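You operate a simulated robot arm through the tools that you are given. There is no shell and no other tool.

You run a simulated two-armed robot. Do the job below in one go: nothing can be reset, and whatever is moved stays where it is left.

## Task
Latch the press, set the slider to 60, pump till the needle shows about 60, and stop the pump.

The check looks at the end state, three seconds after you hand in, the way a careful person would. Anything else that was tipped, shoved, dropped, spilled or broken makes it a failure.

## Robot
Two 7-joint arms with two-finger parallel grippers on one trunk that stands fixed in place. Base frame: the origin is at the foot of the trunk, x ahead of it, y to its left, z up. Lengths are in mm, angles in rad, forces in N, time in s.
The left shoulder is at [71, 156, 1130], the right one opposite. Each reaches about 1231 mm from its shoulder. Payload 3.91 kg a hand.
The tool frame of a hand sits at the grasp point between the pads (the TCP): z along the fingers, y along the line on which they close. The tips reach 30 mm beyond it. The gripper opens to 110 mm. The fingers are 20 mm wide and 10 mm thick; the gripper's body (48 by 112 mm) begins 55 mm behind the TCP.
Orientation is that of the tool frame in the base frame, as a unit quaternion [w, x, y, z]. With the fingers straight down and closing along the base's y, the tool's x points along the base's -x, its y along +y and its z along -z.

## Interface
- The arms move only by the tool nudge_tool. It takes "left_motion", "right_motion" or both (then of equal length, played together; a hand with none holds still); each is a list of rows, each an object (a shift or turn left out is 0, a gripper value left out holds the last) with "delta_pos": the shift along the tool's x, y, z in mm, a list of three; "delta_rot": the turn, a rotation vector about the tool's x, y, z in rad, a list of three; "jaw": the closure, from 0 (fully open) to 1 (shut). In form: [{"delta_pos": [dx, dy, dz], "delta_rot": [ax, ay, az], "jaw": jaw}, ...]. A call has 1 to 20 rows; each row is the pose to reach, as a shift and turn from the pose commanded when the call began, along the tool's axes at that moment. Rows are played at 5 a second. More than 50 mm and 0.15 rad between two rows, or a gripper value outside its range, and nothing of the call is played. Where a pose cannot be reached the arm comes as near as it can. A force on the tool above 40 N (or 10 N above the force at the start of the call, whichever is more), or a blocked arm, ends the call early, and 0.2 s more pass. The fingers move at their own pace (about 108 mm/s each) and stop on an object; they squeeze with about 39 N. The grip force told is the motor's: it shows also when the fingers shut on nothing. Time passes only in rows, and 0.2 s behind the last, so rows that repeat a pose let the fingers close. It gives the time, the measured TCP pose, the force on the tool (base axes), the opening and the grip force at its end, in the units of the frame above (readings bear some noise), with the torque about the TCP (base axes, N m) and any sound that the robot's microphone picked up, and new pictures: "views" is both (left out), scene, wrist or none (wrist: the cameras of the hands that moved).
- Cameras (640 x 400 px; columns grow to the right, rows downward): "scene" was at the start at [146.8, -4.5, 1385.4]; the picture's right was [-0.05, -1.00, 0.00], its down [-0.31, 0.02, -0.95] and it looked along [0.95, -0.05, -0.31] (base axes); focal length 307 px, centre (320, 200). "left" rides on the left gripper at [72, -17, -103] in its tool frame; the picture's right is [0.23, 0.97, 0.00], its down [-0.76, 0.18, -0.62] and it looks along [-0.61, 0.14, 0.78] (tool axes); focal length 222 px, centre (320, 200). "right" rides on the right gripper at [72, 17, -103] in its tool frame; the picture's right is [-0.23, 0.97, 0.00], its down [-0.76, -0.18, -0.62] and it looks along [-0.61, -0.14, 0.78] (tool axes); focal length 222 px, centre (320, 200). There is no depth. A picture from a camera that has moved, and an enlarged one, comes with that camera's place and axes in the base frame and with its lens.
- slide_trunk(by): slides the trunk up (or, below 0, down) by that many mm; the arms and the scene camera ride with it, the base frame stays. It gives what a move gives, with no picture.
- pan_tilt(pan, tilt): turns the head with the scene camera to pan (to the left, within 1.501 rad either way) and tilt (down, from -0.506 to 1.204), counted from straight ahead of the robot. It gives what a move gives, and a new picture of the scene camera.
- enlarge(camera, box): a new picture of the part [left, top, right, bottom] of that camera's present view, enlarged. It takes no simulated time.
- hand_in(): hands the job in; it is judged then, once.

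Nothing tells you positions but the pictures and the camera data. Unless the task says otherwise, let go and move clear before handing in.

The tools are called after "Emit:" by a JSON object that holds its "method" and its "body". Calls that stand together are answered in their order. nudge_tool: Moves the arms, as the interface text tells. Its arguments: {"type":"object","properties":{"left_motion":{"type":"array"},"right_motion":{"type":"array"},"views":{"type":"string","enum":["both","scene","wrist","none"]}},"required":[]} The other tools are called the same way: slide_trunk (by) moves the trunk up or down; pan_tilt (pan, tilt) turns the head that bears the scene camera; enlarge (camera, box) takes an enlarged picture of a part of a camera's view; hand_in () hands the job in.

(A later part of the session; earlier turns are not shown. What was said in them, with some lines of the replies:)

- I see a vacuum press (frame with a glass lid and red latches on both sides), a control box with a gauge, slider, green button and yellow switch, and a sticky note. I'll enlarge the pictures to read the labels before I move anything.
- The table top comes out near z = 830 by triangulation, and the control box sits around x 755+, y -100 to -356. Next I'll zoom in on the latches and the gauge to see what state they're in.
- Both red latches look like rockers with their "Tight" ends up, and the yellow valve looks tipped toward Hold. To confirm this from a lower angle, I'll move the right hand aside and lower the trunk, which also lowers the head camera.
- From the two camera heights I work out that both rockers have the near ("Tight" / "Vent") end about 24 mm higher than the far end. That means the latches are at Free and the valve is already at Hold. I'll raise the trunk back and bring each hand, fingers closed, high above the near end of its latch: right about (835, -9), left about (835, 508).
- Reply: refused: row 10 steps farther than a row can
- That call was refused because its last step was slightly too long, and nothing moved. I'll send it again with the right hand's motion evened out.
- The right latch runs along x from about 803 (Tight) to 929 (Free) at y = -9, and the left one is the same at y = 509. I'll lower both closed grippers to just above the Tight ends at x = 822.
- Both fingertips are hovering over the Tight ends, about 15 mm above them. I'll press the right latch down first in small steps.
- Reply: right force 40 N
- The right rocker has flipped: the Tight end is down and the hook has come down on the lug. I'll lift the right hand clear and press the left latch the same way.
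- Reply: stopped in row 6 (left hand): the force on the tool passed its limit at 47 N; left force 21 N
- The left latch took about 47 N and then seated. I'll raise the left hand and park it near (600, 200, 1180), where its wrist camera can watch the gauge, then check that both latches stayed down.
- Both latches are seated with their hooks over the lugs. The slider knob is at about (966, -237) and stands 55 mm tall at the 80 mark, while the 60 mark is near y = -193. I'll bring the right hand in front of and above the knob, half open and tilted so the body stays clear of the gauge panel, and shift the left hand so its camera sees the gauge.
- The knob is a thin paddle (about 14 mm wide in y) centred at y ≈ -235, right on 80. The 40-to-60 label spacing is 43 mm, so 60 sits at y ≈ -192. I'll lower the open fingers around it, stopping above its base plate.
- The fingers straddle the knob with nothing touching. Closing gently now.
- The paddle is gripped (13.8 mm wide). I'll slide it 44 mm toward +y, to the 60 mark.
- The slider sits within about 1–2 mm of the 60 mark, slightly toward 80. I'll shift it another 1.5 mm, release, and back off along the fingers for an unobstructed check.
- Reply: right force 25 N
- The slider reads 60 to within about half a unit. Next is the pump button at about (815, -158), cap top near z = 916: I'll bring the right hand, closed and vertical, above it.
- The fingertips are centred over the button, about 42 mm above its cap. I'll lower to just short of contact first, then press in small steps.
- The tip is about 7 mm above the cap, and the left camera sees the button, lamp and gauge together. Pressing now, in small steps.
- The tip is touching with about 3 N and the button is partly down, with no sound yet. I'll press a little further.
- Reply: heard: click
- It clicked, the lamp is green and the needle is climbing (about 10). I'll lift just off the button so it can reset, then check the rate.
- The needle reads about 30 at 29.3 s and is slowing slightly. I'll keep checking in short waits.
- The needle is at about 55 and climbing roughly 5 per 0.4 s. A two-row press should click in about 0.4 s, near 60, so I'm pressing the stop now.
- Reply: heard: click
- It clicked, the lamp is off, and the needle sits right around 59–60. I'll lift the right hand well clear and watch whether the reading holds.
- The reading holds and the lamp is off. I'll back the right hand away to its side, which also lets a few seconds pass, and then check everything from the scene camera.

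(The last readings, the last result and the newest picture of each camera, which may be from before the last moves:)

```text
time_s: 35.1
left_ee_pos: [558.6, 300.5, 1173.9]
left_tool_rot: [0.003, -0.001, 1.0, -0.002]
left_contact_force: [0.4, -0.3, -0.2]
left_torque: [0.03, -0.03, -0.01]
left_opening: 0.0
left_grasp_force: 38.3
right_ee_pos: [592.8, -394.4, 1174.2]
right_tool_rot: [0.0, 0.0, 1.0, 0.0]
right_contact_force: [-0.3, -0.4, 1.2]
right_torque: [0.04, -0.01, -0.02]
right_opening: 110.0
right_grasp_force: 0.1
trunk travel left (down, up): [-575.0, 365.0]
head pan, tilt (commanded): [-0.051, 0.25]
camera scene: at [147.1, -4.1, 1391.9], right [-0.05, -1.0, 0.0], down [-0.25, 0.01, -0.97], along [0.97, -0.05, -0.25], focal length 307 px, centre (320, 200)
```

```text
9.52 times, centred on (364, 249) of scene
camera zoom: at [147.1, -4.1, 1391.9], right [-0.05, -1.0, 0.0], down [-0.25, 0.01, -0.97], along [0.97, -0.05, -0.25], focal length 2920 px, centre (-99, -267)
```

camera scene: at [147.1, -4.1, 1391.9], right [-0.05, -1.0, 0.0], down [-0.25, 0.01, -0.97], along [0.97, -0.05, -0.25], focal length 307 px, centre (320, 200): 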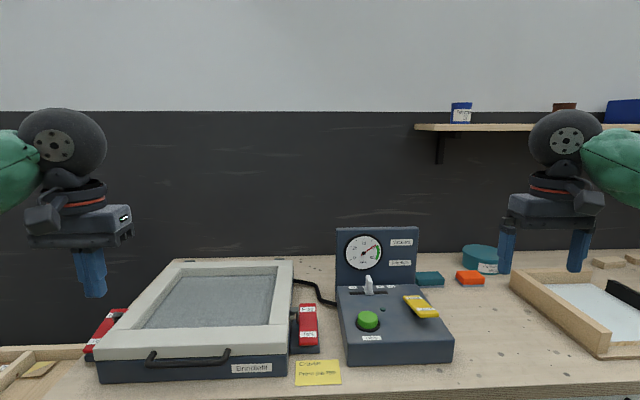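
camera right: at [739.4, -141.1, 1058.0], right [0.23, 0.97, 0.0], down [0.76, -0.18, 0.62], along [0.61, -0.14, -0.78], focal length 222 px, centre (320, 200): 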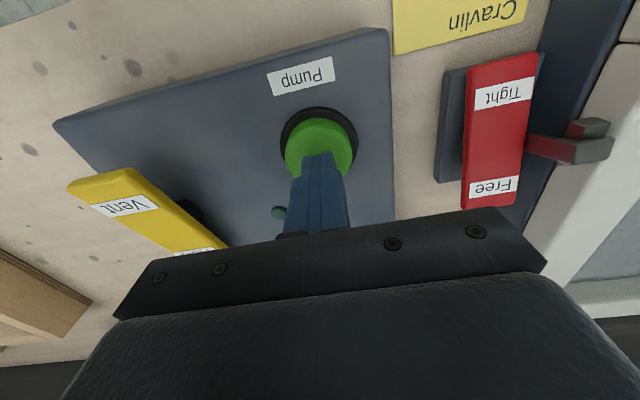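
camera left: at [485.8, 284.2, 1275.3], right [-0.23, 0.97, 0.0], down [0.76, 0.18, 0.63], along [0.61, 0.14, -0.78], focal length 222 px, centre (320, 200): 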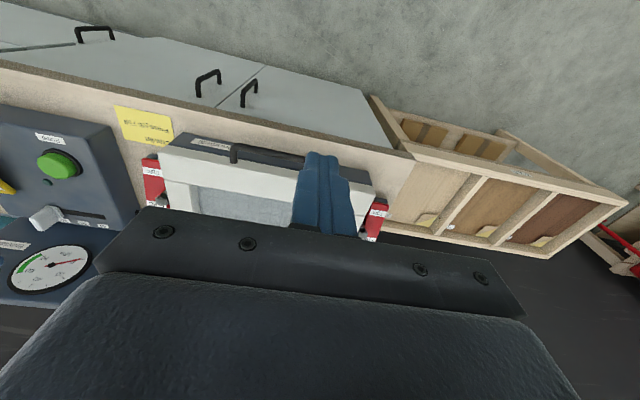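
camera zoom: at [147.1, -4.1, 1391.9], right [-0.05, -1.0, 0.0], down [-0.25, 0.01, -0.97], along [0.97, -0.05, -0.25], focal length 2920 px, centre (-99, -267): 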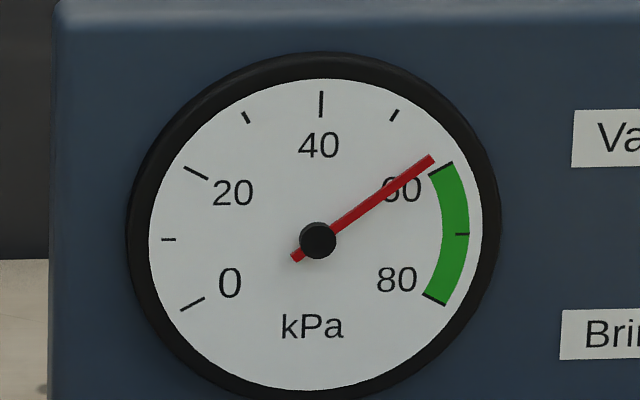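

Everything looks in place: latches Tight, slider at 60, lamp off and needle close to 60. I'll wait a moment and look at the needle again to rule out a leak before handing in.

Emit:
{"method": "nudge_tool", "body": {"left_motion": [{"delta_pos": [0, 0, 0]}, {"delta_pos": [0, 0, 0]}, {"delta_pos": [0, 0, 0]}, {"delta_pos": [0, 0, 0]}, {"delta_pos": [0, 0, 0]}, {"delta_pos": [0, 0, 0]}, {"delta_pos": [0, 0, 0]}, {"delta_pos": [0, 0, 0]}, {"delta_pos": [0, 0, 0]}], "views": "none"}}

Emit:
{"method": "enlarge", "body": {"camera": "scene", "box": [338, 228, 390, 270]}}

Emit:
{"method": "enlarge", "body": {"camera": "left", "box": [30, 230, 105, 300]}}

```text
time_s: 37.1
left_ee_pos: [558.4, 299.6, 1172.7]
left_tool_rot: [0.003, -0.001, 1.0, -0.001]
left_contact_force: [0.3, 1.0, 1.1]
left_torque: [0.01, 0.02, 0.01]
left_opening: 0.1
left_grasp_force: 37.5
right_ee_pos: [592.9, -393.8, 1174.7]
right_tool_rot: [-0.001, 0.0, 1.0, 0.0]
right_contact_force: [-0.1, -0.3, 0.8]
right_torque: [0.0, -0.01, -0.02]
right_opening: 110.2
right_grasp_force: 0.0
trunk travel left (down, up): [-575.0, 365.0]
head pan, tilt (commanded): [-0.051, 0.25]
```

```text
9.52 times, centred on (364, 249) of scene
camera zoom: at [146.9, -4.3, 1391.9], right [-0.05, -1.0, 0.0], down [-0.25, 0.01, -0.97], along [0.97, -0.05, -0.25], focal length 2920 px, centre (-99, -267)
```

zoom: 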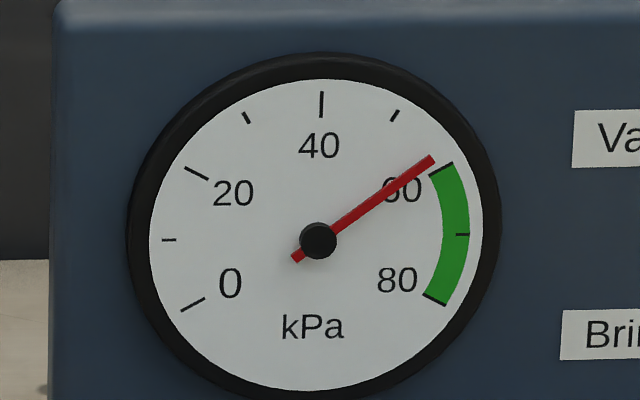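

```text
5.71 times, centred on (68, 265) of left
camera zoom: at [486.3, 283.0, 1275.4], right [-0.23, 0.97, 0.0], down [0.76, 0.18, 0.63], along [0.61, 0.14, -0.78], focal length 1269 px, centre (1763, -171)
```

zoom: 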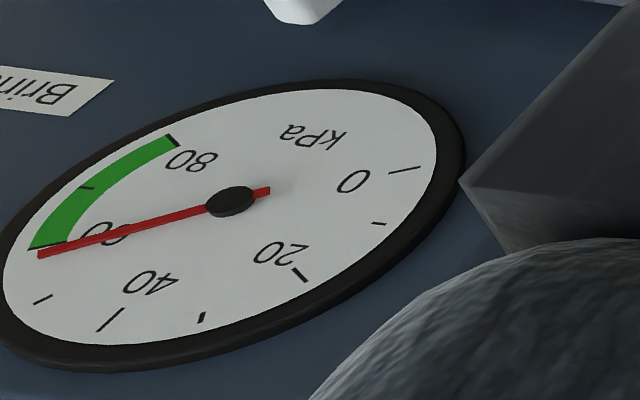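

The needle hasn't moved over two seconds and reads about 58–59, so the vacuum is holding. Both latches are Tight, the slider is at 60, the pump is off and both hands are clear, so I'm handing in.

Emit:
{"method": "hand_in", "body": {}}

```text
The job is handed in.
```

The job is handed in: the press is latched, the slider is at 60, and the pump is stopped with the needle at about 58–59. I have no result from the check yet.

- **Latches:** both red rockers are pressed to Tight, with their hooks down over the lid lugs.
- **Slider:** I moved it from 80 to 60, and it sits within about half a unit of the mark.
- **Vacuum:** the needle held steady for the last two seconds I watched. I left it slightly under 60 because another pump burst would likely have overshot to about 63.
- **Pump:** the stop press clicked and the lamp went off. The valve was already at Hold, so I did not touch it.

I saw no sign that anything else moved, and both hands are clear of the press and the control box.
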